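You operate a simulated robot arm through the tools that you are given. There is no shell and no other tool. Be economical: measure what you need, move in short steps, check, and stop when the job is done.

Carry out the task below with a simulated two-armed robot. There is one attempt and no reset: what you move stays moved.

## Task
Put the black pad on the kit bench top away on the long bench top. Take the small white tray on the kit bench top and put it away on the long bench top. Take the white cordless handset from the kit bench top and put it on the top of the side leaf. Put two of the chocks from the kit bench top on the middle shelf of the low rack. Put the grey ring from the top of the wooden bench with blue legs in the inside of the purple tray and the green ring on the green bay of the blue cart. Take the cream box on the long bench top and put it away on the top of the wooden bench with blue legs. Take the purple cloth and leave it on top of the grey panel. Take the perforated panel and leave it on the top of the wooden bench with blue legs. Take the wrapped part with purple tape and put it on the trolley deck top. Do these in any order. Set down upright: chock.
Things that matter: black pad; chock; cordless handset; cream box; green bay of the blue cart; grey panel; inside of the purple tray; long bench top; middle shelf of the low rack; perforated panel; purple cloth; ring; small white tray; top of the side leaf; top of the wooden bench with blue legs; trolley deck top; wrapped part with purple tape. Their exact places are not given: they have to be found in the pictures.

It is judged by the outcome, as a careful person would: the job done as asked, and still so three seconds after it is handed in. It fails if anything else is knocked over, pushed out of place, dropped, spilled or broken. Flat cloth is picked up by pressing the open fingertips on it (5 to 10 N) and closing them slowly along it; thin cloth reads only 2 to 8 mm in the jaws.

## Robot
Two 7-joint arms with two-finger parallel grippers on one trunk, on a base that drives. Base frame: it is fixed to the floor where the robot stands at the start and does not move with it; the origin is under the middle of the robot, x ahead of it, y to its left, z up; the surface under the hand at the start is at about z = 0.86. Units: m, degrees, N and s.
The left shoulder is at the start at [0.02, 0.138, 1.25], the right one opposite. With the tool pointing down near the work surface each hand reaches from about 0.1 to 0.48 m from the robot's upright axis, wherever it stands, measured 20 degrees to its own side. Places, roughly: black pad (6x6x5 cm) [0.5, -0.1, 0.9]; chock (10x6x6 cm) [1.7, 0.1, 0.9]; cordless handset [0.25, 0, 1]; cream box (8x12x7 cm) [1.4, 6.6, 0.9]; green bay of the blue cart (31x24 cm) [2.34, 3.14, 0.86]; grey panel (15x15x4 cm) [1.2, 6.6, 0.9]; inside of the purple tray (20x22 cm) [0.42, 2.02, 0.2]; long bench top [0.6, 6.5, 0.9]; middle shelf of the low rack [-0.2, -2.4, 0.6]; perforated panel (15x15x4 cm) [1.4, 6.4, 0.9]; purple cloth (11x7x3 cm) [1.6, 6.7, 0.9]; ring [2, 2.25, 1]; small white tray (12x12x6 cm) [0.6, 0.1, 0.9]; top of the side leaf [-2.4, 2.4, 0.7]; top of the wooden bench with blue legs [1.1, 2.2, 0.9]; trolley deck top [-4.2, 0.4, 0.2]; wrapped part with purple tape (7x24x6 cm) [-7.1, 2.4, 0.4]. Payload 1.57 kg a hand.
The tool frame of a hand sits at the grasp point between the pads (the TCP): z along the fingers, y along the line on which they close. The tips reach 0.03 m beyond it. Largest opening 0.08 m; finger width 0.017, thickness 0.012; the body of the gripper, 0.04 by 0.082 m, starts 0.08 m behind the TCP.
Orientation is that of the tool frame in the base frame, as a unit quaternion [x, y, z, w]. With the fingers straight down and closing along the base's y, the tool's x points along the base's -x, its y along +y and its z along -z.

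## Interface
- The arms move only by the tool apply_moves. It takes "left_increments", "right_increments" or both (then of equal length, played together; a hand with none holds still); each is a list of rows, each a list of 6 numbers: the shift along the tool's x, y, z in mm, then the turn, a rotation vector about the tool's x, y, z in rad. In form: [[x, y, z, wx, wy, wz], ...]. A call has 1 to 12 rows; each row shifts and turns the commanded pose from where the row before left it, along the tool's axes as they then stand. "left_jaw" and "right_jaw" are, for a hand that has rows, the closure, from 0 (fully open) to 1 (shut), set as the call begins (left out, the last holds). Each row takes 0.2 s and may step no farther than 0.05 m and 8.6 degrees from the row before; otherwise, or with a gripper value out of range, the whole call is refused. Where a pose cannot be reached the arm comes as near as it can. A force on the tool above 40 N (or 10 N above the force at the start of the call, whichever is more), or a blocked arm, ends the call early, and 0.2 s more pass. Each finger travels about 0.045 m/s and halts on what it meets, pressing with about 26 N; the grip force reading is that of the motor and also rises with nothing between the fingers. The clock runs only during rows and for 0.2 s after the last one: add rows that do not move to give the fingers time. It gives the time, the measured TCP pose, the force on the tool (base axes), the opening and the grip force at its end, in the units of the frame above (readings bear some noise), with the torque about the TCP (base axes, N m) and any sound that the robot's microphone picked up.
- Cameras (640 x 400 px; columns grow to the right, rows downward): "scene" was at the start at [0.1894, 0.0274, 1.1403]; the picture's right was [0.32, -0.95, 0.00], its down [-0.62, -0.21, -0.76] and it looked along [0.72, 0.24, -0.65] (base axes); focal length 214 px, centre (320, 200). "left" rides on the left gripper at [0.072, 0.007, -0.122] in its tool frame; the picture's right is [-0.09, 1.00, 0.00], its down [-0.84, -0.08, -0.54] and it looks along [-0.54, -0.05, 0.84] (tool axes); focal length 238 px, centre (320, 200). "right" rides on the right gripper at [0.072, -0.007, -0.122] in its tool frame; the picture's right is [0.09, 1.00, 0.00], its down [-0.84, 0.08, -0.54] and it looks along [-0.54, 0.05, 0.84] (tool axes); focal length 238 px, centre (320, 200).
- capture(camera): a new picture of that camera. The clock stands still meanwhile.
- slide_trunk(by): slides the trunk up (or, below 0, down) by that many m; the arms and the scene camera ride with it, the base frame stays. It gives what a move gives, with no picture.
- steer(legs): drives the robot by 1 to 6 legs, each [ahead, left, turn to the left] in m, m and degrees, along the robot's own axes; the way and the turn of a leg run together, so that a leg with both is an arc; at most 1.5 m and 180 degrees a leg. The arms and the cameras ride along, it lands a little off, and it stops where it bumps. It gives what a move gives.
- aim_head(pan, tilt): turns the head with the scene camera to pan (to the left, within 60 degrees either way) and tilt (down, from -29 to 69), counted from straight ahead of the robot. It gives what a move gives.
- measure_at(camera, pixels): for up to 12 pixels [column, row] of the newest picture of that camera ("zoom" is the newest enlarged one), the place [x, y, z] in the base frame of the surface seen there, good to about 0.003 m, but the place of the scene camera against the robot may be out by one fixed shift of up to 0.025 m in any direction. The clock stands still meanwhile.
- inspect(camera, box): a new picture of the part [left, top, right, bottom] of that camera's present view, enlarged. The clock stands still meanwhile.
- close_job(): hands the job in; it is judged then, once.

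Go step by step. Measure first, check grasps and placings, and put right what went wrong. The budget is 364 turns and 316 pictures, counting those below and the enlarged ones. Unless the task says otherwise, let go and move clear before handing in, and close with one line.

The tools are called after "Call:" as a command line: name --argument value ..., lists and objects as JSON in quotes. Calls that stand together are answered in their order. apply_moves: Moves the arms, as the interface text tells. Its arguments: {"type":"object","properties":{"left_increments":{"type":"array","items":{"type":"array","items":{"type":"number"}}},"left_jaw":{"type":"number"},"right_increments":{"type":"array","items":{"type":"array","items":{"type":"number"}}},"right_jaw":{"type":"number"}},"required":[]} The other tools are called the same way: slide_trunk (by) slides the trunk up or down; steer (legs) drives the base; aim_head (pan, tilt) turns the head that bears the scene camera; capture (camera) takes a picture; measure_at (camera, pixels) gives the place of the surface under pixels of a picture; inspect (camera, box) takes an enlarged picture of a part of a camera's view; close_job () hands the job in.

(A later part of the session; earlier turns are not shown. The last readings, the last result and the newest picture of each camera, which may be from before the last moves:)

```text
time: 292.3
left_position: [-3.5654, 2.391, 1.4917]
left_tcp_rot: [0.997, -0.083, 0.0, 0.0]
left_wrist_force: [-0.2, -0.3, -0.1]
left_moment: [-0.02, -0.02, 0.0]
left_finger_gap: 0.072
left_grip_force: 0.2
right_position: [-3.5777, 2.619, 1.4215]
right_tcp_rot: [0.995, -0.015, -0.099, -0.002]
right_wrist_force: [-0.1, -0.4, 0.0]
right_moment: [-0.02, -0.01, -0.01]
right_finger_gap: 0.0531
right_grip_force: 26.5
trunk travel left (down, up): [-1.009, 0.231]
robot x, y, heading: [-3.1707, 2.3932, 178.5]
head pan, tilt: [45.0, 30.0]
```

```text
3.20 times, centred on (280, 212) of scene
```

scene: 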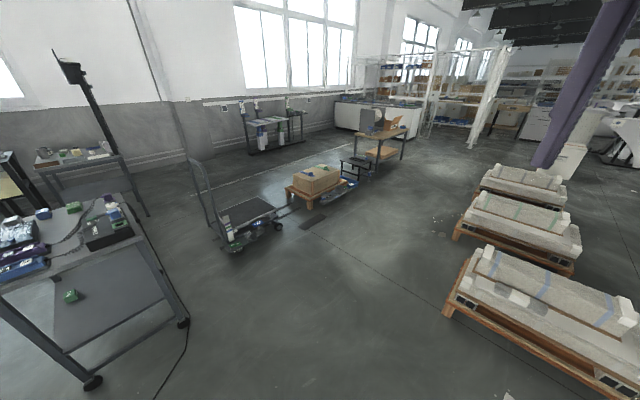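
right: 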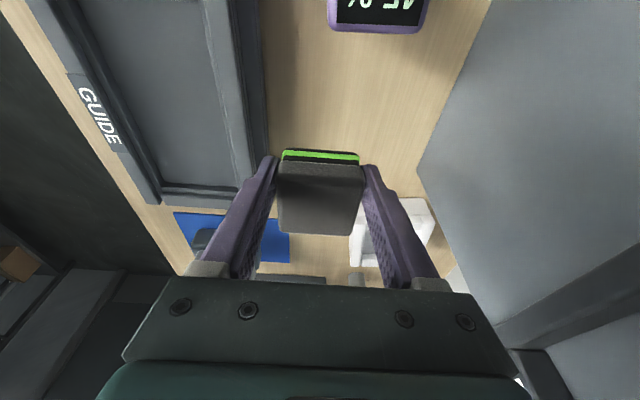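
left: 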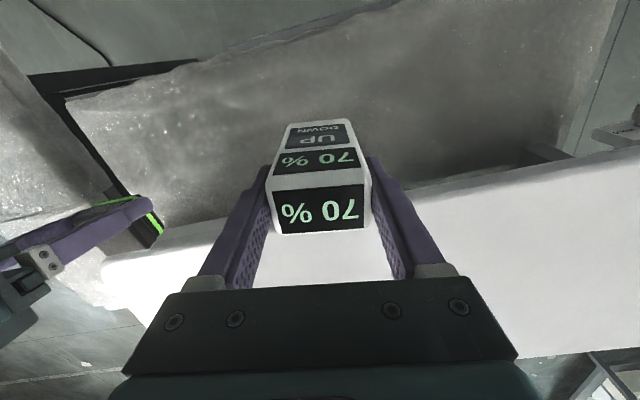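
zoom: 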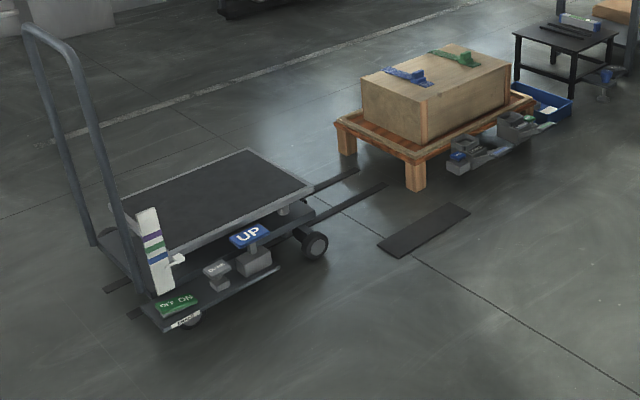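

Bars on the pallets are long; the small purple-taped part must be further, near (−7.1,2.4). I drive along the aisle at y≈1.45 and look.

Call:
steer --legs '[[0.9, 0.92, 0], [1.5, 0, 1.4], [0.8, 0, 0]]'

Call:
aim_head --pan -40 --tilt 35

Call:
capture --camera "scene"

Call:
aim_head --pan 0 --tilt 35

Call:
capture --camera "scene"

```text
time: 309.7
left_position: [-6.7804, 1.4588, 1.492]
left_tcp_rot: [0.998, -0.062, 0.0, -0.001]
left_wrist_force: [0.6, -0.6, -0.5]
left_moment: [-0.01, 0.02, 0.0]
left_finger_gap: 0.0721
left_grip_force: 0.1
right_position: [-6.8005, 1.6857, 1.4215]
right_tcp_rot: [0.995, 0.005, -0.098, 0.0]
right_wrist_force: [0.8, -0.5, -0.7]
right_moment: [-0.03, -0.02, 0.02]
right_finger_gap: 0.0529
right_grip_force: 25.8
trunk travel left (down, up): [-1.009, 0.231]
robot x, y, heading: [-6.3865, 1.4809, -179.1]
head pan, tilt: [45.0, 30.0]
```

```text
time: 311.3
left_position: [-6.7799, 1.4602, 1.4919]
left_tcp_rot: [0.998, -0.062, -0.001, 0.0]
left_wrist_force: [-0.6, -0.6, 0.1]
left_moment: [-0.02, 0.01, -0.02]
left_finger_gap: 0.0719
left_grip_force: 0.1
right_position: [-6.802, 1.6853, 1.4211]
right_tcp_rot: [0.995, 0.005, -0.099, 0.0]
right_wrist_force: [1.1, 0.2, -0.1]
right_moment: [-0.06, -0.02, 0.0]
right_finger_gap: 0.0531
right_grip_force: 26.1
trunk travel left (down, up): [-1.009, 0.231]
robot x, y, heading: [-6.3879, 1.4786, -179.2]
head pan, tilt: [-40.0, 35.0]
```

```text
217 pictures are left
```

scene: 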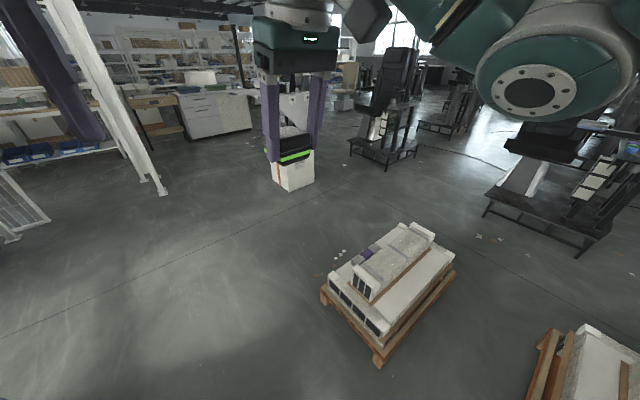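

```text
time: 312.4
left_position: [-6.7802, 1.459, 1.4916]
left_tcp_rot: [0.998, -0.063, -0.002, -0.001]
left_wrist_force: [-0.3, 1.1, -0.2]
left_moment: [0.01, 0.02, 0.01]
left_finger_gap: 0.0718
left_grip_force: 0.1
right_position: [-6.8016, 1.6854, 1.4209]
right_tcp_rot: [0.995, 0.005, -0.099, -0.001]
right_wrist_force: [0.7, 0.4, -1.1]
right_moment: [-0.01, -0.02, 0.0]
right_finger_gap: 0.0531
right_grip_force: 26.4
trunk travel left (down, up): [-1.009, 0.231]
robot x, y, heading: [-6.3882, 1.4773, -179.3]
head pan, tilt: [0.0, 35.0]
```

```text
216 pictures are left
```

scene: 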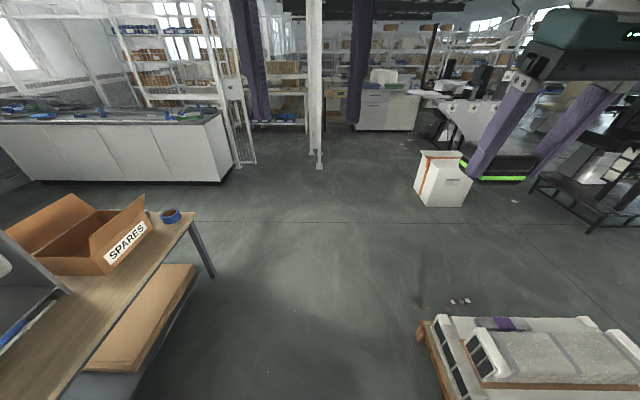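

A piece with purple tape shows at (505,325), on the third pallet's stack. I zoom in and measure.

Call:
aim_head --pan -30 --tilt 45

Call:
capture --camera "scene"

Call:
inspect --camera "scene" --box '[270, 150, 510, 300]'

```text
time: 313.3
left_position: [-6.78, 1.4603, 1.4919]
left_tcp_rot: [0.998, -0.063, -0.001, 0.0]
left_wrist_force: [-0.1, -0.1, 0.2]
left_moment: [-0.02, 0.0, 0.01]
left_finger_gap: 0.072
left_grip_force: 0.0
right_position: [-6.801, 1.6863, 1.4225]
right_tcp_rot: [0.995, 0.006, -0.098, 0.0]
right_wrist_force: [-0.2, 0.4, -0.2]
right_moment: [-0.01, -0.03, 0.02]
right_finger_gap: 0.0531
right_grip_force: 26.2
trunk travel left (down, up): [-1.009, 0.231]
robot x, y, heading: [-6.39, 1.4782, -179.2]
head pan, tilt: [-30.0, 45.0]
```

```text
215 pictures are left
```

scene: 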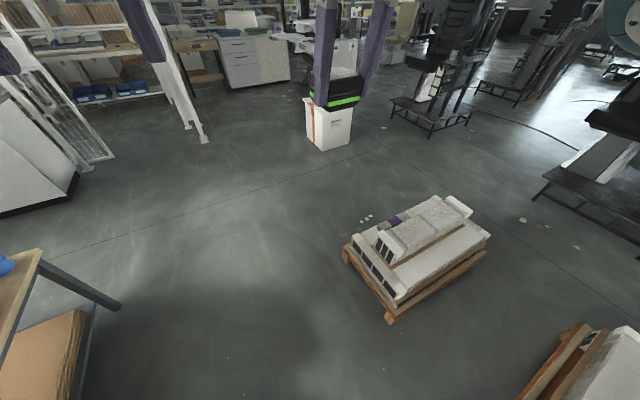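

```text
2.67 times, centred on (390, 225) of scene
```

zoom: 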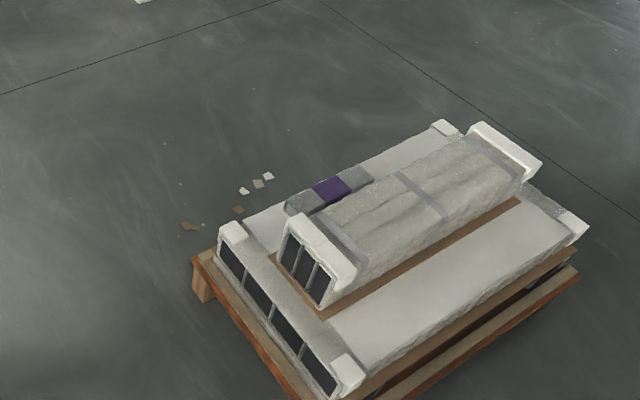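

The small purple-taped part lies on the pallet's far (west) side at zoom (330,190). I measure it and the pallet.

Call:
measure_at --camera "zoom" --pixels '[[332, 188], [300, 205], [362, 172], [222, 235], [345, 375], [440, 128], [575, 235], [290, 225], [515, 160], [265, 230], [200, 265]]'

Call:
measure_at --camera "scene" --pixels '[[328, 115], [310, 130], [345, 140], [300, 200], [250, 170]]'

```text
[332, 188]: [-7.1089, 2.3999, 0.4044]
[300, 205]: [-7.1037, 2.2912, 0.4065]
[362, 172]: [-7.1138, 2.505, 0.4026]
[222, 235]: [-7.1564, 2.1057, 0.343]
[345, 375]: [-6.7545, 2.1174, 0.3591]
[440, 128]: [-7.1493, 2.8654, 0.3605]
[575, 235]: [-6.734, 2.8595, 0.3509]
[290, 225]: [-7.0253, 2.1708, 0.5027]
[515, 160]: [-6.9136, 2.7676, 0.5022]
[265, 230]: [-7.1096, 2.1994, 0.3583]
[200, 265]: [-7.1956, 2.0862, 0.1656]
```

```text
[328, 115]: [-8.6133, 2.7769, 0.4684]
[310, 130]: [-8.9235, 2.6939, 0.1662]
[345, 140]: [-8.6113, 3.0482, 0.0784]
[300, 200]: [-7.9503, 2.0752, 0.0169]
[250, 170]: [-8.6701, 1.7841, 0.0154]
```

Part centre (−7.108, 2.40), long along y, top z≈0.39. I drive round to its west side facing +x.

Call:
steer --legs '[[1.25, 0, 0], [0, 0, 179.2], [0, 0.92, 0]]'

Call:
apply_moves --right_increments '[[40, -25, 0, 0, 0, 0], [40, -25, 0, 0, 0, 0], [40, -25, 0, 0, 0, 0], [20, -20, -20, 0, 0, 0], [0, 0, -30, 0, 0, 0], [0, 0, -30, 0, 0, 0], [0, 0, 0, 0, 0, 0]]'

Call:
aim_head --pan 0 --tilt 60

Call:
capture --camera "scene"

```text
time: 331.3
left_position: [-7.2312, 2.3893, 1.4922]
left_tcp_rot: [0.07, 0.998, 0.0, 0.002]
left_wrist_force: [0.2, -0.7, 0.1]
left_moment: [-0.01, -0.03, 0.01]
left_finger_gap: 0.0719
left_grip_force: 0.0
right_position: [-7.2127, 2.1634, 1.421]
right_tcp_rot: [0.004, 0.995, 0.0, 0.099]
right_wrist_force: [0.8, 0.7, 0.1]
right_moment: [0.02, 0.01, -0.03]
right_finger_gap: 0.053
right_grip_force: 25.9
trunk travel left (down, up): [-1.009, 0.231]
robot x, y, heading: [-7.62, 2.3778, 0.1]
head pan, tilt: [-30.0, 45.0]
```

```text
time: 332.9
left_position: [-7.2298, 2.3896, 1.4925]
left_tcp_rot: [0.071, 0.998, 0.0, 0.001]
left_wrist_force: [-0.3, 0.8, -0.4]
left_moment: [0.0, 0.0, 0.01]
left_finger_gap: 0.0718
left_grip_force: 0.1
right_position: [-7.3687, 2.0697, 1.4693]
right_tcp_rot: [0.002, 0.996, 0.002, 0.091]
right_wrist_force: [-0.2, 0.0, -0.6]
right_moment: [0.0, 0.03, 0.01]
right_finger_gap: 0.053
right_grip_force: 26.1
trunk travel left (down, up): [-1.009, 0.231]
robot x, y, heading: [-7.6256, 2.3779, -0.2]
head pan, tilt: [-30.0, 45.0]
```

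```text
time: 333.8
left_position: [-7.2298, 2.3892, 1.4923]
left_tcp_rot: [0.071, 0.998, 0.0, 0.001]
left_wrist_force: [0.0, -0.2, 0.7]
left_moment: [0.0, 0.06, 0.01]
left_finger_gap: 0.0718
left_grip_force: 0.0
right_position: [-7.3686, 2.0692, 1.4687]
right_tcp_rot: [0.002, 0.996, 0.0, 0.091]
right_wrist_force: [0.2, -0.6, 0.3]
right_moment: [0.02, -0.02, 0.02]
right_finger_gap: 0.0531
right_grip_force: 26.0
trunk travel left (down, up): [-1.009, 0.231]
robot x, y, heading: [-7.6235, 2.3816, -0.2]
head pan, tilt: [0.0, 60.0]
```

```text
213 pictures are left
```

scene: 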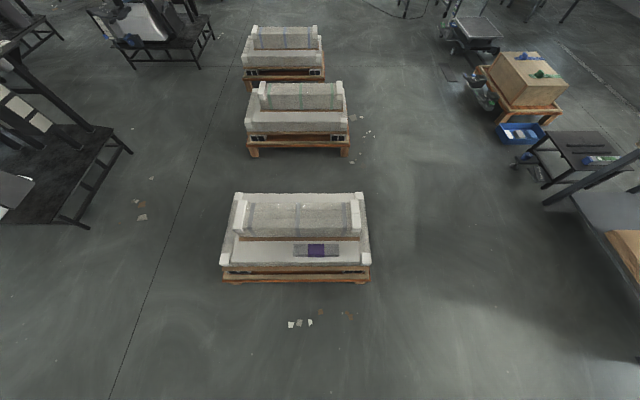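

The part is clear at (316,250). I yaw the left wrist 90° to close along x and lower the trunk.

Call:
apply_moves --left_increments '[[0, 0, 0, 0, 0, 0.143], [0, 0, 0, 0, 0, 0.143], [0, 0, 0, 0, 0, 0.143], [0, 0, 0, 0, 0, 0.143], [0, 0, 0, 0, 0, 0.143], [0, 0, 0, 0, 0, 0.143], [0, 0, 0, 0, 0, 0.143], [0, 0, 0, 0, 0, 0.143], [0, 0, 0, 0, 0, 0.143], [0, 0, 0, 0, 0, 0.143], [0, 0, 0, 0, 0, 0]]' --left_jaw 0

Call:
slide_trunk --by -0.4

Call:
slide_trunk --by -0.4

Call:
steer --legs '[[0.06, 0, 0]]'

Call:
capture --camera "left"

Call:
capture --camera "scene"

```text
time: 336.2
left_position: [-7.2295, 2.3898, 1.493]
left_tcp_rot: [0.709, 0.706, 0.001, 0.001]
left_wrist_force: [0.5, 0.4, 1.1]
left_moment: [0.02, 0.02, 0.03]
left_finger_gap: 0.0802
left_grip_force: 0.0
right_position: [-7.3687, 2.0686, 1.4677]
right_tcp_rot: [0.003, 0.996, 0.0, 0.09]
right_wrist_force: [-0.3, -0.5, -0.5]
right_moment: [-0.02, 0.0, 0.0]
right_finger_gap: 0.0529
right_grip_force: 26.2
trunk travel left (down, up): [-1.009, 0.231]
robot x, y, heading: [-7.6215, 2.3815, -0.1]
head pan, tilt: [0.0, 60.0]
```

```text
time: 340.1
left_position: [-7.2315, 2.3904, 1.0918]
left_tcp_rot: [0.707, 0.707, 0.0, 0.001]
left_wrist_force: [0.3, 0.1, 0.9]
left_moment: [-0.01, 0.03, -0.01]
left_finger_gap: 0.0801
left_grip_force: 0.1
right_position: [-7.3687, 2.0695, 1.0696]
right_tcp_rot: [0.001, 0.996, 0.001, 0.09]
right_wrist_force: [0.1, 0.0, -1.0]
right_moment: [0.0, 0.01, -0.02]
right_finger_gap: 0.0531
right_grip_force: 26.2
trunk travel left (down, up): [-0.609, 0.631]
robot x, y, heading: [-7.6218, 2.3803, -0.3]
head pan, tilt: [0.0, 60.0]
```

```text
time: 343.9
left_position: [-7.2292, 2.3901, 0.6924]
left_tcp_rot: [0.707, 0.707, 0.001, 0.001]
left_wrist_force: [-0.3, 0.3, -0.8]
left_moment: [0.0, 0.01, 0.0]
left_finger_gap: 0.0801
left_grip_force: 0.1
right_position: [-7.3699, 2.0684, 0.6696]
right_tcp_rot: [0.002, 0.996, 0.0, 0.091]
right_wrist_force: [0.2, 0.0, -0.9]
right_moment: [0.02, -0.02, -0.02]
right_finger_gap: 0.0531
right_grip_force: 26.2
trunk travel left (down, up): [-0.209, 1.031]
robot x, y, heading: [-7.626, 2.3796, -0.2]
head pan, tilt: [0.0, 60.0]
```

```text
time: 344.9
left_position: [-7.171, 2.3888, 0.6926]
left_tcp_rot: [0.708, 0.706, 0.002, 0.0]
left_wrist_force: [-0.6, 0.2, 0.6]
left_moment: [0.01, 0.03, 0.0]
left_finger_gap: 0.0802
left_grip_force: 0.1
right_position: [-7.3095, 2.0681, 0.6689]
right_tcp_rot: [0.002, 0.996, 0.0, 0.09]
right_wrist_force: [0.6, -0.6, 0.1]
right_moment: [-0.01, -0.02, -0.01]
right_finger_gap: 0.053
right_grip_force: 25.9
trunk travel left (down, up): [-0.209, 1.031]
robot x, y, heading: [-7.5642, 2.3743, -0.3]
head pan, tilt: [0.0, 60.0]
```

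```text
212 pictures are left
```

left: 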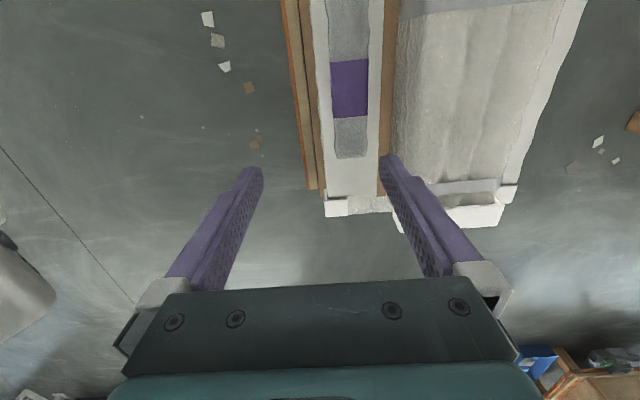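

```text
211 pictures are left
```

scene: 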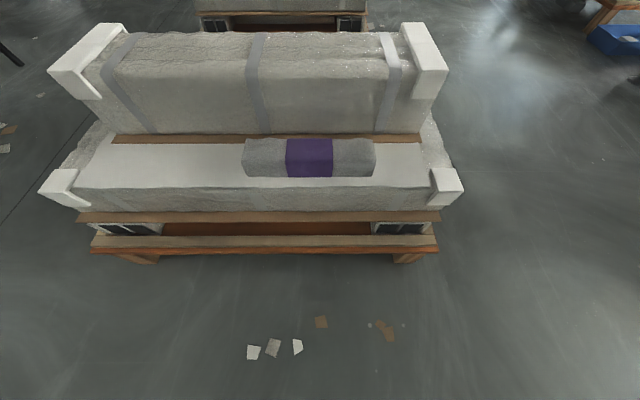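

I measure part edges from the left camera.

Call:
measure_at --camera "left" --pixels '[[333, 90], [350, 90], [366, 90], [350, 150], [350, 20], [322, 90], [375, 90], [389, 90], [405, 90], [308, 90]]'

Call:
measure_at --camera "scene" --pixels '[[250, 155], [372, 155], [310, 143], [310, 170], [310, 182], [250, 135]]'

```text
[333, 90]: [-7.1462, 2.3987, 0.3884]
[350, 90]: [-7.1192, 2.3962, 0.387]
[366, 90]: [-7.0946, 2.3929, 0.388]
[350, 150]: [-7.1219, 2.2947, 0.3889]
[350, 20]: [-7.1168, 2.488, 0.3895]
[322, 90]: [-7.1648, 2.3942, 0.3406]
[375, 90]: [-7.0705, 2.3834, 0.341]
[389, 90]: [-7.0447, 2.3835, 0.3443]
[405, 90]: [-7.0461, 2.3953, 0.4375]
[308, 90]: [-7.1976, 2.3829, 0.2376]
```

```text
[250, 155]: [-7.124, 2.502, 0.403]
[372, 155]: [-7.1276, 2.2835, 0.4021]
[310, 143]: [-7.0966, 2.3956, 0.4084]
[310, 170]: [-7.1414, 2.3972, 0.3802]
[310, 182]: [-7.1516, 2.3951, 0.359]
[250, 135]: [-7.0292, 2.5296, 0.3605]
```

Part x −7.147…−7.094, z 0.341–0.388; bundle face at −7.046. I move over it, lower trunk 0.1 and descend in two stages.

Call:
slide_trunk --by -0.1

Call:
apply_moves --left_increments '[[0, 26, 0, 0, 0, 0], [2, 25, 0, 0, 0, 0], [0, 0, 45, 0, 0, 0], [0, 0, 45, 0, 0, 0], [0, 0, 30, 0, 0, 0], [0, 0, 0, 0, 0, 0]]'

Call:
capture --camera "left"

Call:
measure_at --camera "left" --pixels '[[300, 120], [310, 120], [320, 120], [330, 120], [340, 120], [350, 120]]'

```text
time: 346.2
left_position: [-7.1695, 2.3889, 0.5922]
left_tcp_rot: [0.708, 0.707, 0.001, 0.001]
left_wrist_force: [-0.3, 0.4, -0.3]
left_moment: [0.01, 0.01, 0.02]
left_finger_gap: 0.0801
left_grip_force: 0.0
right_position: [-7.3095, 2.0685, 0.5689]
right_tcp_rot: [0.003, 0.996, 0.0, 0.09]
right_wrist_force: [-0.3, 0.6, -0.5]
right_moment: [-0.02, 0.01, -0.01]
right_finger_gap: 0.0532
right_grip_force: 26.2
trunk travel left (down, up): [-0.109, 1.131]
robot x, y, heading: [-7.5638, 2.3768, -0.3]
head pan, tilt: [0.0, 60.0]
```

```text
time: 347.6
left_position: [-7.1225, 2.3935, 0.4717]
left_tcp_rot: [0.708, 0.707, 0.001, 0.0]
left_wrist_force: [-0.3, -0.2, 0.9]
left_moment: [0.0, -0.01, 0.0]
left_finger_gap: 0.08
left_grip_force: 0.1
left hand out of reach, approached as far as the arm can: row 2
right_position: [-7.3084, 2.0699, 0.5681]
right_tcp_rot: [0.002, 0.996, 0.0, 0.089]
right_wrist_force: [0.1, 0.1, -0.6]
right_moment: [0.01, 0.02, -0.02]
right_finger_gap: 0.053
right_grip_force: 25.9
trunk travel left (down, up): [-0.109, 1.131]
robot x, y, heading: [-7.5638, 2.3804, -0.3]
head pan, tilt: [0.0, 60.0]
```

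```text
210 pictures are left
```

left: 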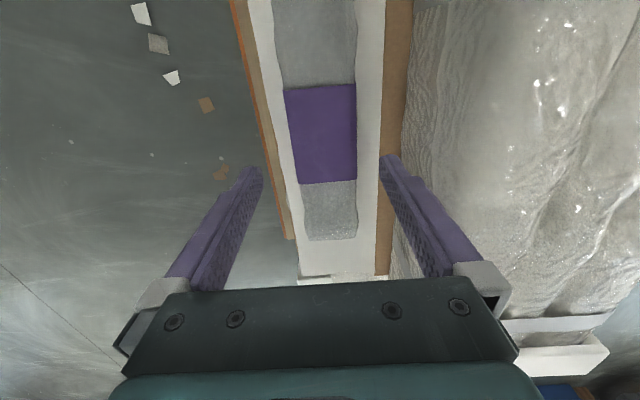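

```text
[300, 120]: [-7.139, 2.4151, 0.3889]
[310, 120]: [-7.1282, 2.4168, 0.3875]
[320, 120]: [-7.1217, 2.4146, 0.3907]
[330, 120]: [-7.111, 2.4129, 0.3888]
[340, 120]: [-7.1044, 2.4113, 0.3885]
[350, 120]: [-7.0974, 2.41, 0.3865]
```

Centred on the part. I lower straight by trunk 0.093.

Call:
slide_trunk --by -0.093

Call:
apply_moves --left_increments '[[0, 0, 0, 0, 0, 0], [0, 0, 0, 0, 0, 0], [0, 0, 0, 0, 0, 0], [0, 0, 0, 0, 0, 0]]' --left_jaw 1

Call:
capture --camera "left"

```text
time: 348.9
left_position: [-7.1228, 2.394, 0.3791]
left_tcp_rot: [0.708, 0.706, 0.0, 0.0]
left_wrist_force: [-0.6, -0.3, 0.0]
left_moment: [0.02, 0.01, 0.02]
left_finger_gap: 0.0801
left_grip_force: 0.1
right_position: [-7.3102, 2.0697, 0.4756]
right_tcp_rot: [0.002, 0.996, 0.0, 0.089]
right_wrist_force: [-0.6, -0.1, -0.7]
right_moment: [0.0, 0.02, -0.02]
right_finger_gap: 0.053
right_grip_force: 25.6
trunk travel left (down, up): [-0.016, 1.224]
robot x, y, heading: [-7.5622, 2.3781, -0.0]
head pan, tilt: [0.0, 60.0]
```

```text
time: 349.9
left_position: [-7.1228, 2.3939, 0.3792]
left_tcp_rot: [0.708, 0.706, 0.001, 0.001]
left_wrist_force: [1.2, -0.5, 0.8]
left_moment: [-0.05, 0.16, -0.17]
left_finger_gap: 0.062
left_grip_force: 26.4
right_position: [-7.3094, 2.0699, 0.4763]
right_tcp_rot: [0.003, 0.996, 0.0, 0.09]
right_wrist_force: [-0.3, -0.3, 0.2]
right_moment: [0.01, 0.01, 0.0]
right_finger_gap: 0.0532
right_grip_force: 26.0
trunk travel left (down, up): [-0.016, 1.224]
robot x, y, heading: [-7.5635, 2.3809, -0.2]
head pan, tilt: [0.0, 60.0]
```

```text
209 pictures are left
```

left: 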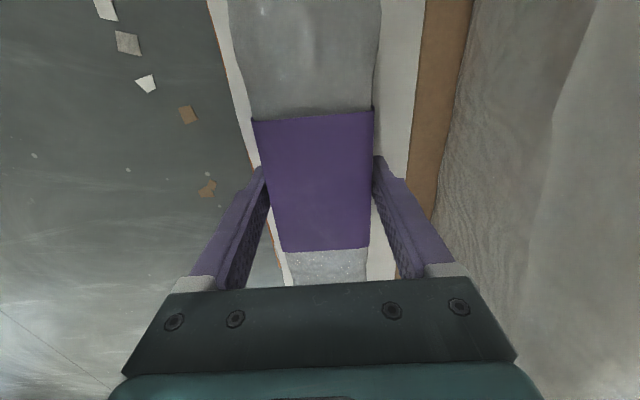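

Gripped (gap 62 mm). Lift by trunk and check.

Call:
slide_trunk --by 0.1

Call:
slide_trunk --by 0.4

Call:
capture --camera "left"

Call:
capture --camera "scene"

```text
time: 351.2
left_position: [-7.1232, 2.3928, 0.4795]
left_tcp_rot: [0.708, 0.706, -0.001, 0.0]
left_wrist_force: [0.5, 0.5, -5.9]
left_moment: [-0.04, -0.02, 0.02]
left_finger_gap: 0.0618
left_grip_force: 25.5
right_position: [-7.3108, 2.0679, 0.5759]
right_tcp_rot: [0.002, 0.996, 0.0, 0.09]
right_wrist_force: [-0.3, -0.2, -0.6]
right_moment: [0.01, 0.01, -0.02]
right_finger_gap: 0.0529
right_grip_force: 26.0
trunk travel left (down, up): [-0.116, 1.124]
robot x, y, heading: [-7.5623, 2.3766, -0.5]
head pan, tilt: [0.0, 60.0]
```

```text
time: 355.0
left_position: [-7.1229, 2.3927, 0.8785]
left_tcp_rot: [0.708, 0.707, 0.0, 0.0]
left_wrist_force: [0.5, -0.3, -4.5]
left_moment: [-0.01, 0.02, 0.01]
left_finger_gap: 0.062
left_grip_force: 26.2
right_position: [-7.3097, 2.0688, 0.9764]
right_tcp_rot: [0.001, 0.996, 0.0, 0.09]
right_wrist_force: [0.0, -0.1, -0.1]
right_moment: [0.01, 0.01, 0.0]
right_finger_gap: 0.0531
right_grip_force: 26.4
trunk travel left (down, up): [-0.516, 0.724]
robot x, y, heading: [-7.563, 2.3765, -0.4]
head pan, tilt: [0.0, 60.0]
```

```text
208 pictures are left
```

left: 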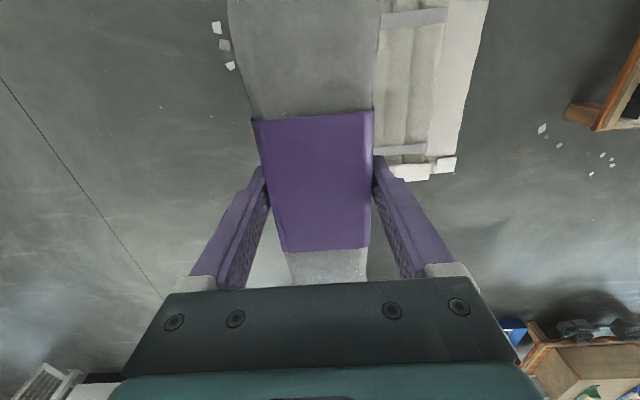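

```text
207 pictures are left
```

scene: 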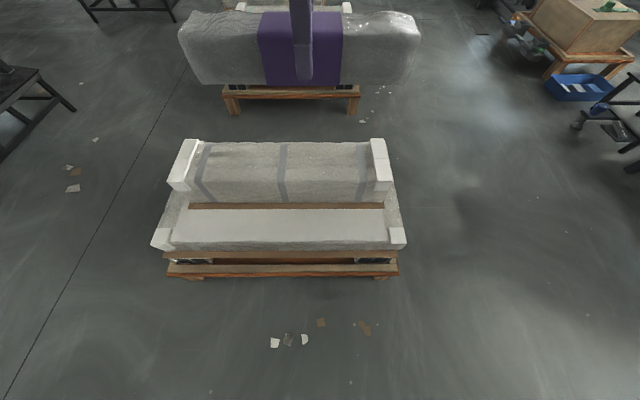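

Held at 0.5 kg, level. I raise more and drive back along the aisle to the trolley.

Call:
slide_trunk --by 0.3

Call:
steer --legs '[[-0.15, 0, 0.4], [0, -0.9, 0], [1.5, 0, 0], [1.5, 0, 0], [0.45, 0, 0], [0, 0, -90]]'

Call:
aim_head --pan 0 --tilt 50

Call:
capture --camera "scene"

```text
time: 358.0
left_position: [-7.1242, 2.3936, 1.178]
left_tcp_rot: [0.708, 0.706, 0.0, 0.0]
left_wrist_force: [-0.3, -0.4, -5.6]
left_moment: [-0.01, -0.02, 0.0]
left_finger_gap: 0.062
left_grip_force: 26.3
right_position: [-7.3095, 2.0687, 1.2755]
right_tcp_rot: [0.001, 0.996, 0.001, 0.091]
right_wrist_force: [0.3, -0.2, -0.5]
right_moment: [-0.02, 0.0, 0.04]
right_finger_gap: 0.0532
right_grip_force: 25.6
trunk travel left (down, up): [-0.816, 0.424]
robot x, y, heading: [-7.5654, 2.3744, -0.2]
head pan, tilt: [0.0, 60.0]
```

```text
time: 383.9
left_position: [-4.2468, 1.0325, 1.1797]
left_tcp_rot: [1.0, -0.004, 0.0, 0.0]
left_wrist_force: [0.1, 0.0, -5.5]
left_moment: [0.03, 0.02, 0.02]
left_finger_gap: 0.062
left_grip_force: 26.3
right_position: [-4.5708, 1.2205, 1.2773]
right_tcp_rot: [0.707, 0.701, -0.064, 0.062]
right_wrist_force: [0.9, 0.3, 0.5]
right_moment: [-0.04, -0.03, -0.01]
right_finger_gap: 0.0529
right_grip_force: 26.0
trunk travel left (down, up): [-0.816, 0.424]
robot x, y, heading: [-4.2591, 1.4754, -90.4]
head pan, tilt: [0.0, 60.0]
```

```text
time: 384.6
left_position: [-4.2474, 1.0325, 1.1787]
left_tcp_rot: [1.0, -0.004, 0.001, 0.0]
left_wrist_force: [0.3, 0.2, -5.7]
left_moment: [0.0, 0.03, 0.0]
left_finger_gap: 0.0619
left_grip_force: 26.2
right_position: [-4.5707, 1.2202, 1.2752]
right_tcp_rot: [0.707, 0.701, -0.064, 0.063]
right_wrist_force: [0.1, 0.2, 0.2]
right_moment: [0.01, 0.0, -0.03]
right_finger_gap: 0.053
right_grip_force: 25.9
trunk travel left (down, up): [-0.816, 0.424]
robot x, y, heading: [-4.2576, 1.4683, -90.5]
head pan, tilt: [0.0, 50.0]
```

```text
206 pictures are left
```

scene: 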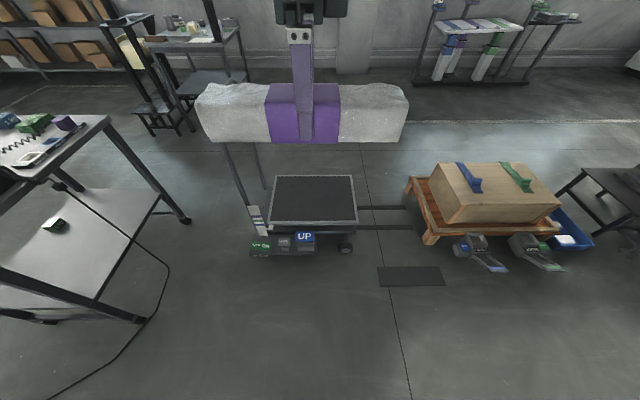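

The deck is at (313,200), with pedals along its near side. I measure corners.

Call:
measure_at --camera "scene" --pixels '[[276, 180], [350, 180], [272, 217], [355, 217], [313, 200], [303, 237], [285, 243], [262, 245], [345, 245], [255, 215], [390, 208]]'

Call:
inspect --camera "scene" --box '[230, 160, 400, 266]'

```text
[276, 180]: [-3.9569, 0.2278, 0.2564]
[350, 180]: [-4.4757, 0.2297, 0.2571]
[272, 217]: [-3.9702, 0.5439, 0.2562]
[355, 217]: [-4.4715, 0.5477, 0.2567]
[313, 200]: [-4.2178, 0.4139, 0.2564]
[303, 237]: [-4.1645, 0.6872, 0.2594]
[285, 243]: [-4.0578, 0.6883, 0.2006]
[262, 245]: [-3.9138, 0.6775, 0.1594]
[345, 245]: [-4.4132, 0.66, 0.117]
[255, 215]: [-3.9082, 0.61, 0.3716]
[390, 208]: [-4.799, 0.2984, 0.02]
```

```text
3.76 times, centred on (315, 213) of scene
```

zoom: 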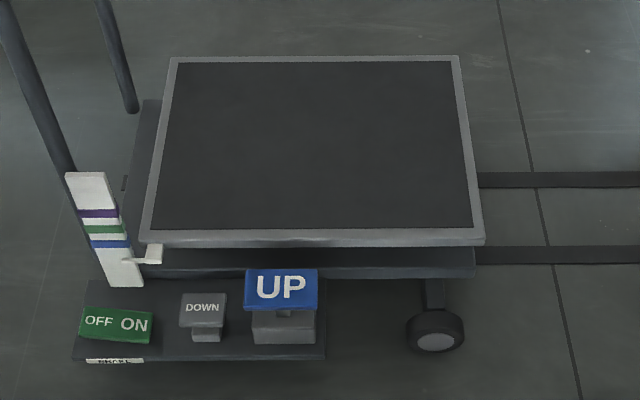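

Deck true z≈0.241, x −4.476…−3.96, y 0.23–0.55; pedals at x>−4.22. I'll come in over the deck's west half, clear of the pedals, with the right hand tucked in.

Call:
apply_moves --right_increments '[[0, 35, 0, 0, 0, 0], [0, 35, 0, 0, 0, 0], [0, 30, 0, 0, 0, 0], [0, 0, 0, 0, 0, 0]]'

Call:
steer --legs '[[0, -0.2, 0.5], [0.48, 0, 0]]'

Call:
aim_head --pan 0 --tilt 60

Call:
capture --camera "scene"

Call:
measure_at --camera "scene" --pixels '[[320, 200], [320, 300], [320, 360], [320, 395], [500, 200], [450, 150], [200, 300], [250, 330]]'

```text
time: 385.6
left_position: [-4.2466, 1.0339, 1.1787]
left_tcp_rot: [1.0, -0.003, 0.0, 0.0]
left_wrist_force: [0.3, -0.1, -5.2]
left_moment: [-0.01, 0.02, -0.02]
left_finger_gap: 0.0619
left_grip_force: 25.9
right_position: [-4.47, 1.2204, 1.2764]
right_tcp_rot: [0.707, 0.701, -0.064, 0.062]
right_wrist_force: [-0.3, -0.1, -0.3]
right_moment: [-0.04, -0.02, -0.02]
right_finger_gap: 0.0531
right_grip_force: 25.8
trunk travel left (down, up): [-0.816, 0.424]
robot x, y, heading: [-4.2594, 1.4722, -90.6]
head pan, tilt: [0.0, 50.0]
```

```text
time: 389.7
left_position: [-4.4412, 0.5565, 1.1789]
left_tcp_rot: [1.0, 0.002, 0.0, 0.0]
left_wrist_force: [0.0, 0.0, -4.2]
left_moment: [0.01, 0.01, 0.0]
left_finger_gap: 0.0619
left_grip_force: 26.1
right_position: [-4.6669, 0.7432, 1.2754]
right_tcp_rot: [0.704, 0.704, -0.064, 0.063]
right_wrist_force: [-0.1, -1.0, -0.6]
right_moment: [0.0, -0.01, -0.02]
right_finger_gap: 0.0529
right_grip_force: 25.7
trunk travel left (down, up): [-0.816, 0.424]
robot x, y, heading: [-4.4606, 0.9983, -90.2]
head pan, tilt: [0.0, 50.0]
```

```text
time: 390.4
left_position: [-4.442, 0.5567, 1.1787]
left_tcp_rot: [1.0, 0.001, 0.0, 0.0]
left_wrist_force: [-0.2, 0.4, -5.7]
left_moment: [0.0, 0.0, 0.02]
left_finger_gap: 0.062
left_grip_force: 26.5
right_position: [-4.6669, 0.7425, 1.2757]
right_tcp_rot: [0.704, 0.704, -0.063, 0.062]
right_wrist_force: [0.0, 0.9, 0.4]
right_moment: [0.02, 0.0, -0.01]
right_finger_gap: 0.0529
right_grip_force: 25.9
trunk travel left (down, up): [-0.816, 0.424]
robot x, y, heading: [-4.4582, 0.9968, -89.9]
head pan, tilt: [0.0, 60.0]
```

```text
204 pictures are left
```

scene: 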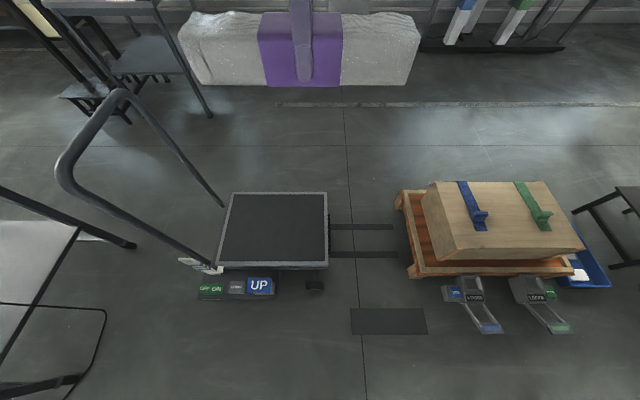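

```text
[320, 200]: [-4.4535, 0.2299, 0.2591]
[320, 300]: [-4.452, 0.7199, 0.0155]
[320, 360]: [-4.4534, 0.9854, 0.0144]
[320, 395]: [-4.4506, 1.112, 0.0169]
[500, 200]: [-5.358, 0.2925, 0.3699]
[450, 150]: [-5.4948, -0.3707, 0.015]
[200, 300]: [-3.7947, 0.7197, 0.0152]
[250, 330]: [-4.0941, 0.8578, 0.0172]
```

No base visible below, path clear. I go 0.06 further, shift the left hand 0.12 left, and lower the trunk.

Call:
steer --legs '[[0.06, 0.01, 0]]'

Call:
apply_moves --left_increments '[[40, 0, 0, 0, 0, 0], [40, 0, 0, 0, 0, 0], [35, 0, 0, 0, 0, 0], [0, 0, 0, 0, 0, 0]]'

Call:
slide_trunk --by -0.4

Call:
slide_trunk --by -0.3

Call:
capture --camera "left"

Call:
capture --camera "scene"

```text
time: 391.4
left_position: [-4.4328, 0.4967, 1.1778]
left_tcp_rot: [1.0, 0.001, -0.001, 0.0]
left_wrist_force: [-1.1, -0.1, -4.9]
left_moment: [-0.02, 0.03, 0.02]
left_finger_gap: 0.0621
left_grip_force: 25.6
right_position: [-4.656, 0.6834, 1.2761]
right_tcp_rot: [0.705, 0.704, -0.064, 0.062]
right_wrist_force: [-0.2, 0.2, 0.1]
right_moment: [-0.02, 0.0, 0.02]
right_finger_gap: 0.053
right_grip_force: 25.2
trunk travel left (down, up): [-0.816, 0.424]
robot x, y, heading: [-4.4496, 0.9348, -90.0]
head pan, tilt: [0.0, 60.0]
```

```text
time: 392.4
left_position: [-4.318, 0.4991, 1.1776]
left_tcp_rot: [1.0, 0.001, 0.001, -0.001]
left_wrist_force: [0.2, -0.5, -4.8]
left_moment: [-0.01, 0.05, 0.01]
left_finger_gap: 0.0619
left_grip_force: 26.7
right_position: [-4.6572, 0.6823, 1.2765]
right_tcp_rot: [0.705, 0.704, -0.063, 0.062]
right_wrist_force: [-0.5, -0.6, -0.9]
right_moment: [0.01, -0.02, 0.0]
right_finger_gap: 0.053
right_grip_force: 25.7
trunk travel left (down, up): [-0.816, 0.424]
robot x, y, heading: [-4.4506, 0.9361, -90.1]
head pan, tilt: [0.0, 60.0]
```

```text
time: 396.2
left_position: [-4.3174, 0.4979, 0.7784]
left_tcp_rot: [1.0, 0.001, 0.0, 0.0]
left_wrist_force: [-0.4, -0.5, -5.6]
left_moment: [0.01, 0.0, -0.01]
left_finger_gap: 0.062
left_grip_force: 25.8
right_position: [-4.6568, 0.6834, 0.8758]
right_tcp_rot: [0.704, 0.704, -0.064, 0.062]
right_wrist_force: [0.7, 0.7, -0.3]
right_moment: [0.02, -0.03, -0.02]
right_finger_gap: 0.0528
right_grip_force: 25.9
trunk travel left (down, up): [-0.416, 0.824]
robot x, y, heading: [-4.4494, 0.9369, -89.9]
head pan, tilt: [0.0, 60.0]
```

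```text
time: 399.2
left_position: [-4.3165, 0.4977, 0.4776]
left_tcp_rot: [1.0, 0.0, 0.0, 0.0]
left_wrist_force: [-1.3, -0.2, -6.2]
left_moment: [-0.01, 0.03, 0.0]
left_finger_gap: 0.0618
left_grip_force: 25.9
right_position: [-4.656, 0.6837, 0.5757]
right_tcp_rot: [0.705, 0.704, -0.063, 0.063]
right_wrist_force: [-0.5, -0.7, -0.5]
right_moment: [0.03, 0.0, 0.0]
right_finger_gap: 0.0528
right_grip_force: 26.0
trunk travel left (down, up): [-0.116, 1.124]
robot x, y, heading: [-4.4456, 0.9358, -90.1]
head pan, tilt: [0.0, 60.0]
```

```text
203 pictures are left
```

left: 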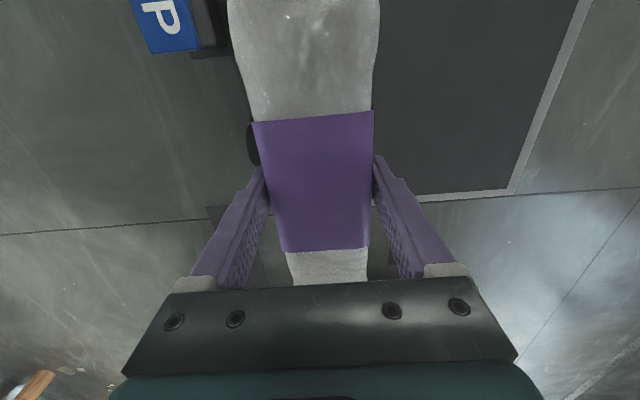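

```text
202 pictures are left
```

scene: 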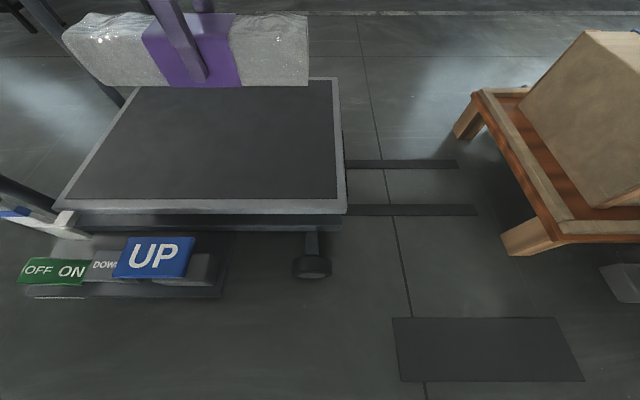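

The part is over the deck's near half. I go 25 mm further in, lower trunk 0.1, arm 70 mm, then feel.

Call:
steer --legs '[[0.025, 0, 0]]'

Call:
slide_trunk --by -0.1

Call:
measure_at --camera "left" --pixels '[[430, 60], [430, 150], [470, 194], [560, 60], [560, 150]]'

Call:
apply_moves --left_increments '[[0, 0, 40, 0, 0, 0], [0, 0, 35, 0, 0, 0], [0, 0, 10, 0, 0, 0], [0, 0, 0, 0, 0, 0]]'

Call:
capture --camera "scene"

```text
time: 400.0
left_position: [-4.3157, 0.478, 0.4766]
left_tcp_rot: [1.0, 0.001, 0.0, -0.002]
left_wrist_force: [0.3, 1.1, -5.9]
left_moment: [0.01, -0.01, 0.01]
left_finger_gap: 0.062
left_grip_force: 26.3
right_position: [-4.6564, 0.6632, 0.5747]
right_tcp_rot: [0.704, 0.704, -0.062, 0.062]
right_wrist_force: [-0.6, 0.6, -1.3]
right_moment: [-0.03, 0.04, -0.01]
right_finger_gap: 0.0533
right_grip_force: 26.3
trunk travel left (down, up): [-0.116, 1.124]
robot x, y, heading: [-4.4483, 0.9162, -90.1]
head pan, tilt: [0.0, 60.0]
```

```text
time: 401.3
left_position: [-4.3179, 0.4736, 0.378]
left_tcp_rot: [1.0, 0.001, 0.0, -0.001]
left_wrist_force: [-0.4, -0.9, -4.4]
left_moment: [-0.06, 0.02, 0.02]
left_finger_gap: 0.0619
left_grip_force: 25.9
right_position: [-4.6579, 0.6586, 0.4756]
right_tcp_rot: [0.704, 0.705, -0.063, 0.062]
right_wrist_force: [0.2, -0.1, -0.7]
right_moment: [0.0, -0.02, 0.0]
right_finger_gap: 0.053
right_grip_force: 26.1
trunk travel left (down, up): [-0.016, 1.224]
robot x, y, heading: [-4.45, 0.9155, -89.7]
head pan, tilt: [0.0, 60.0]
```

```text
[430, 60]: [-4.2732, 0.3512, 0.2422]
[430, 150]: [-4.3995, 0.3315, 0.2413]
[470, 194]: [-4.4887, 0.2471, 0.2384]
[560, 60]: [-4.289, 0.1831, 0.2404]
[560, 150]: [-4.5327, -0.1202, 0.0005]
```

```text
time: 402.3
left_position: [-4.3173, 0.4747, 0.294]
left_tcp_rot: [1.0, 0.001, 0.0, 0.0]
left_wrist_force: [-0.5, 0.6, -5.1]
left_moment: [0.01, 0.02, 0.03]
left_finger_gap: 0.062
left_grip_force: 26.0
right_position: [-4.6559, 0.6583, 0.4754]
right_tcp_rot: [0.705, 0.704, -0.064, 0.062]
right_wrist_force: [0.2, 0.3, -1.2]
right_moment: [0.02, 0.03, 0.01]
right_finger_gap: 0.053
right_grip_force: 25.8
trunk travel left (down, up): [-0.016, 1.224]
robot x, y, heading: [-4.4487, 0.9106, -90.0]
head pan, tilt: [0.0, 60.0]
```

```text
201 pictures are left
```

scene: 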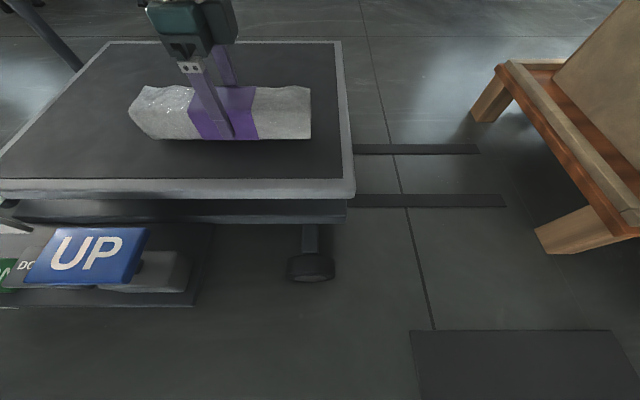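

Nearly down: 13 mm to go, in small steps.

Call:
apply_moves --left_increments '[[0, 0, 8, 0, 0, 0], [0, 0, 4, 0, 0, 0], [0, 0, 2, 0, 0, 0], [0, 0, 0, 0, 0, 0]]'

```text
time: 403.3
left_position: [-4.318, 0.4725, 0.2805]
left_tcp_rot: [1.0, -0.001, -0.001, 0.0]
left_wrist_force: [0.2, 4.8, 16.4]
left_moment: [0.23, 0.09, -0.04]
left_finger_gap: 0.062
left_grip_force: 25.6
right_position: [-4.6551, 0.66, 0.4755]
right_tcp_rot: [0.704, 0.705, -0.062, 0.063]
right_wrist_force: [0.4, 1.1, -0.8]
right_moment: [0.03, -0.01, -0.03]
right_finger_gap: 0.0531
right_grip_force: 26.0
trunk travel left (down, up): [-0.016, 1.224]
robot x, y, heading: [-4.4498, 0.909, -89.8]
head pan, tilt: [0.0, 60.0]
```

Contact. Release and lift straight up.

Call:
apply_moves --left_increments '[[0, 0, 0, 0, 0, 0], [0, 0, 0, 0, 0, 0], [0, 0, 0, 0, 0, 0]]' --left_jaw 0

Call:
slide_trunk --by 0.15

Call:
slide_trunk --by 0.4

Call:
steer --legs '[[-0.55, 0, 0]]'

Call:
capture --camera "scene"

```text
time: 404.1
left_position: [-4.3168, 0.4739, 0.2793]
left_tcp_rot: [1.0, 0.0, -0.001, -0.001]
left_wrist_force: [-0.3, 0.8, -0.9]
left_moment: [0.01, 0.01, -0.02]
left_finger_gap: 0.08
left_grip_force: 0.0
right_position: [-4.6564, 0.6581, 0.4765]
right_tcp_rot: [0.704, 0.704, -0.064, 0.062]
right_wrist_force: [0.6, 0.5, -0.1]
right_moment: [-0.01, 0.02, -0.01]
right_finger_gap: 0.0529
right_grip_force: 25.6
trunk travel left (down, up): [-0.016, 1.224]
robot x, y, heading: [-4.4498, 0.9141, -89.7]
head pan, tilt: [0.0, 60.0]
```

```text
time: 405.9
left_position: [-4.317, 0.4741, 0.4285]
left_tcp_rot: [1.0, 0.0, 0.001, -0.001]
left_wrist_force: [0.0, -0.8, 0.2]
left_moment: [0.0, 0.0, -0.02]
left_finger_gap: 0.0802
left_grip_force: 0.0
right_position: [-4.6561, 0.6593, 0.6254]
right_tcp_rot: [0.705, 0.704, -0.064, 0.061]
right_wrist_force: [0.3, -0.3, -0.7]
right_moment: [0.02, 0.0, 0.0]
right_finger_gap: 0.0532
right_grip_force: 26.1
trunk travel left (down, up): [-0.166, 1.074]
robot x, y, heading: [-4.4493, 0.9145, -90.1]
head pan, tilt: [0.0, 60.0]
```

```text
time: 409.7
left_position: [-4.3173, 0.4741, 0.8294]
left_tcp_rot: [1.0, 0.0, 0.001, 0.0]
left_wrist_force: [0.1, 0.4, -1.2]
left_moment: [-0.02, 0.02, -0.01]
left_finger_gap: 0.0799
left_grip_force: 0.0
right_position: [-4.6547, 0.6584, 1.0258]
right_tcp_rot: [0.704, 0.704, -0.064, 0.062]
right_wrist_force: [-0.1, 0.3, -0.1]
right_moment: [0.03, 0.0, 0.0]
right_finger_gap: 0.0527
right_grip_force: 26.0
trunk travel left (down, up): [-0.566, 0.674]
robot x, y, heading: [-4.446, 0.9108, -90.1]
head pan, tilt: [0.0, 60.0]
```

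```text
time: 412.9
left_position: [-4.316, 1.0205, 0.8301]
left_tcp_rot: [1.0, 0.0, 0.0, -0.001]
left_wrist_force: [-0.1, -0.1, -0.4]
left_moment: [0.02, -0.01, -0.01]
left_finger_gap: 0.0799
left_grip_force: 0.0
right_position: [-4.6558, 1.2047, 1.0266]
right_tcp_rot: [0.705, 0.704, -0.063, 0.062]
right_wrist_force: [0.2, -0.2, -1.3]
right_moment: [0.01, -0.02, 0.01]
right_finger_gap: 0.0531
right_grip_force: 26.5
trunk travel left (down, up): [-0.566, 0.674]
robot x, y, heading: [-4.4485, 1.4589, -90.1]
head pan, tilt: [0.0, 60.0]
```

```text
200 pictures are left
```

scene: 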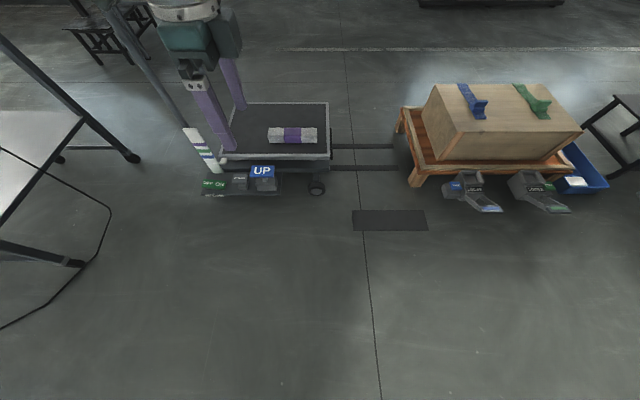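

Wrapped part rests on the deck at (292,136). I un-rotate the left wrist and drive back through the corridor toward the aisle at x≈−1.2.

Call:
apply_moves --left_increments '[[0, 0, 0, 0, 0, -0.143], [0, 0, 0, 0, 0, -0.143], [0, 0, 0, 0, 0, -0.143], [0, 0, 0, 0, 0, -0.143], [0, 0, 0, 0, 0, -0.143], [0, 0, 0, 0, 0, -0.143], [0, 0, 0, 0, 0, -0.143], [0, 0, 0, 0, 0, -0.143], [0, 0, 0, 0, 0, -0.143], [0, 0, 0, 0, 0, -0.143], [0, 0, 0, 0, 0, -0.141], [0, 0, 0, 0, 0, 0]]'

Call:
slide_trunk --by 0.4

Call:
steer --legs '[[0, 0, 70], [0, 0.52, 0], [1.21, 0, 0]]'

Call:
steer --legs '[[1.13, 0, 0], [0.9, 0, 0], [0, 0, 110]]'

Call:
aim_head --pan 0 --tilt 20

Call:
capture --camera "scene"

```text
time: 415.4
left_position: [-4.3165, 1.0201, 0.8308]
left_tcp_rot: [0.706, 0.708, 0.0, 0.0]
left_wrist_force: [-0.1, 1.3, -0.8]
left_moment: [-0.01, 0.04, -0.01]
left_finger_gap: 0.0802
left_grip_force: 0.0
right_position: [-4.6564, 1.2046, 1.0259]
right_tcp_rot: [0.705, 0.704, -0.063, 0.062]
right_wrist_force: [-1.0, 0.7, -0.7]
right_moment: [0.0, -0.03, -0.02]
right_finger_gap: 0.0529
right_grip_force: 25.8
trunk travel left (down, up): [-0.566, 0.674]
robot x, y, heading: [-4.4519, 1.4591, -90.0]
head pan, tilt: [0.0, 60.0]
```

```text
time: 419.3
left_position: [-4.3166, 1.02, 1.2294]
left_tcp_rot: [0.707, 0.707, 0.0, 0.001]
left_wrist_force: [-0.5, 1.5, 0.6]
left_moment: [-0.01, 0.05, 0.06]
left_finger_gap: 0.08
left_grip_force: 0.0
right_position: [-4.6566, 1.2049, 1.427]
right_tcp_rot: [0.705, 0.704, -0.064, 0.062]
right_wrist_force: [0.4, 0.5, -0.3]
right_moment: [0.02, -0.02, 0.01]
right_finger_gap: 0.0529
right_grip_force: 25.7
trunk travel left (down, up): [-0.966, 0.274]
robot x, y, heading: [-4.4474, 1.4591, -89.9]
head pan, tilt: [0.0, 60.0]
```

```text
time: 431.0
left_position: [-2.6883, 1.5087, 1.2308]
left_tcp_rot: [0.175, 0.984, 0.0, -0.001]
left_wrist_force: [-0.6, -0.5, 0.5]
left_moment: [0.02, 0.02, 0.0]
left_finger_gap: 0.0797
left_grip_force: 0.1
right_position: [-2.9801, 1.2544, 1.4257]
right_tcp_rot: [0.175, 0.98, -0.016, 0.088]
right_wrist_force: [0.1, -0.4, -1.3]
right_moment: [0.03, 0.02, -0.01]
right_finger_gap: 0.0529
right_grip_force: 25.7
trunk travel left (down, up): [-0.966, 0.274]
robot x, y, heading: [-3.1476, 1.5371, -20.2]
head pan, tilt: [0.0, 60.0]
```

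```text
time: 445.7
left_position: [-1.3817, 1.2694, 1.2288]
left_tcp_rot: [0.709, -0.706, 0.001, 0.001]
left_wrist_force: [0.1, -0.7, -0.6]
left_moment: [-0.03, -0.01, -0.02]
left_finger_gap: 0.0798
left_grip_force: 0.1
right_position: [-1.0419, 1.0874, 1.4257]
right_tcp_rot: [0.705, -0.703, -0.062, -0.063]
right_wrist_force: [-0.4, -0.4, -1.1]
right_moment: [0.0, 0.03, -0.02]
right_finger_gap: 0.0531
right_grip_force: 25.8
trunk travel left (down, up): [-0.966, 0.274]
robot x, y, heading: [-1.2464, 0.8277, 89.8]
head pan, tilt: [0.0, 60.0]
```

```text
time: 446.8
left_position: [-1.3815, 1.2707, 1.2297]
left_tcp_rot: [0.709, -0.705, 0.0, 0.0]
left_wrist_force: [0.0, -0.3, 0.2]
left_moment: [-0.02, 0.03, 0.0]
left_finger_gap: 0.0801
left_grip_force: 0.0
right_position: [-1.0414, 1.0865, 1.4262]
right_tcp_rot: [0.706, -0.703, -0.062, -0.063]
right_wrist_force: [-0.6, -0.3, -0.7]
right_moment: [-0.01, 0.03, 0.03]
right_finger_gap: 0.0529
right_grip_force: 25.8
trunk travel left (down, up): [-0.966, 0.274]
robot x, y, heading: [-1.2463, 0.8297, 90.3]
head pan, tilt: [0.0, 20.0]
```

```text
199 pictures are left
```

scene: 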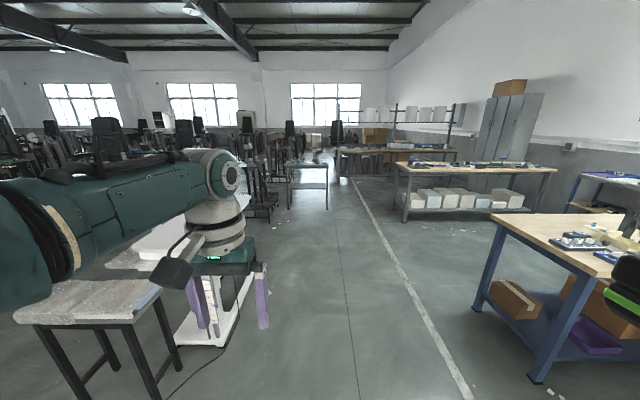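

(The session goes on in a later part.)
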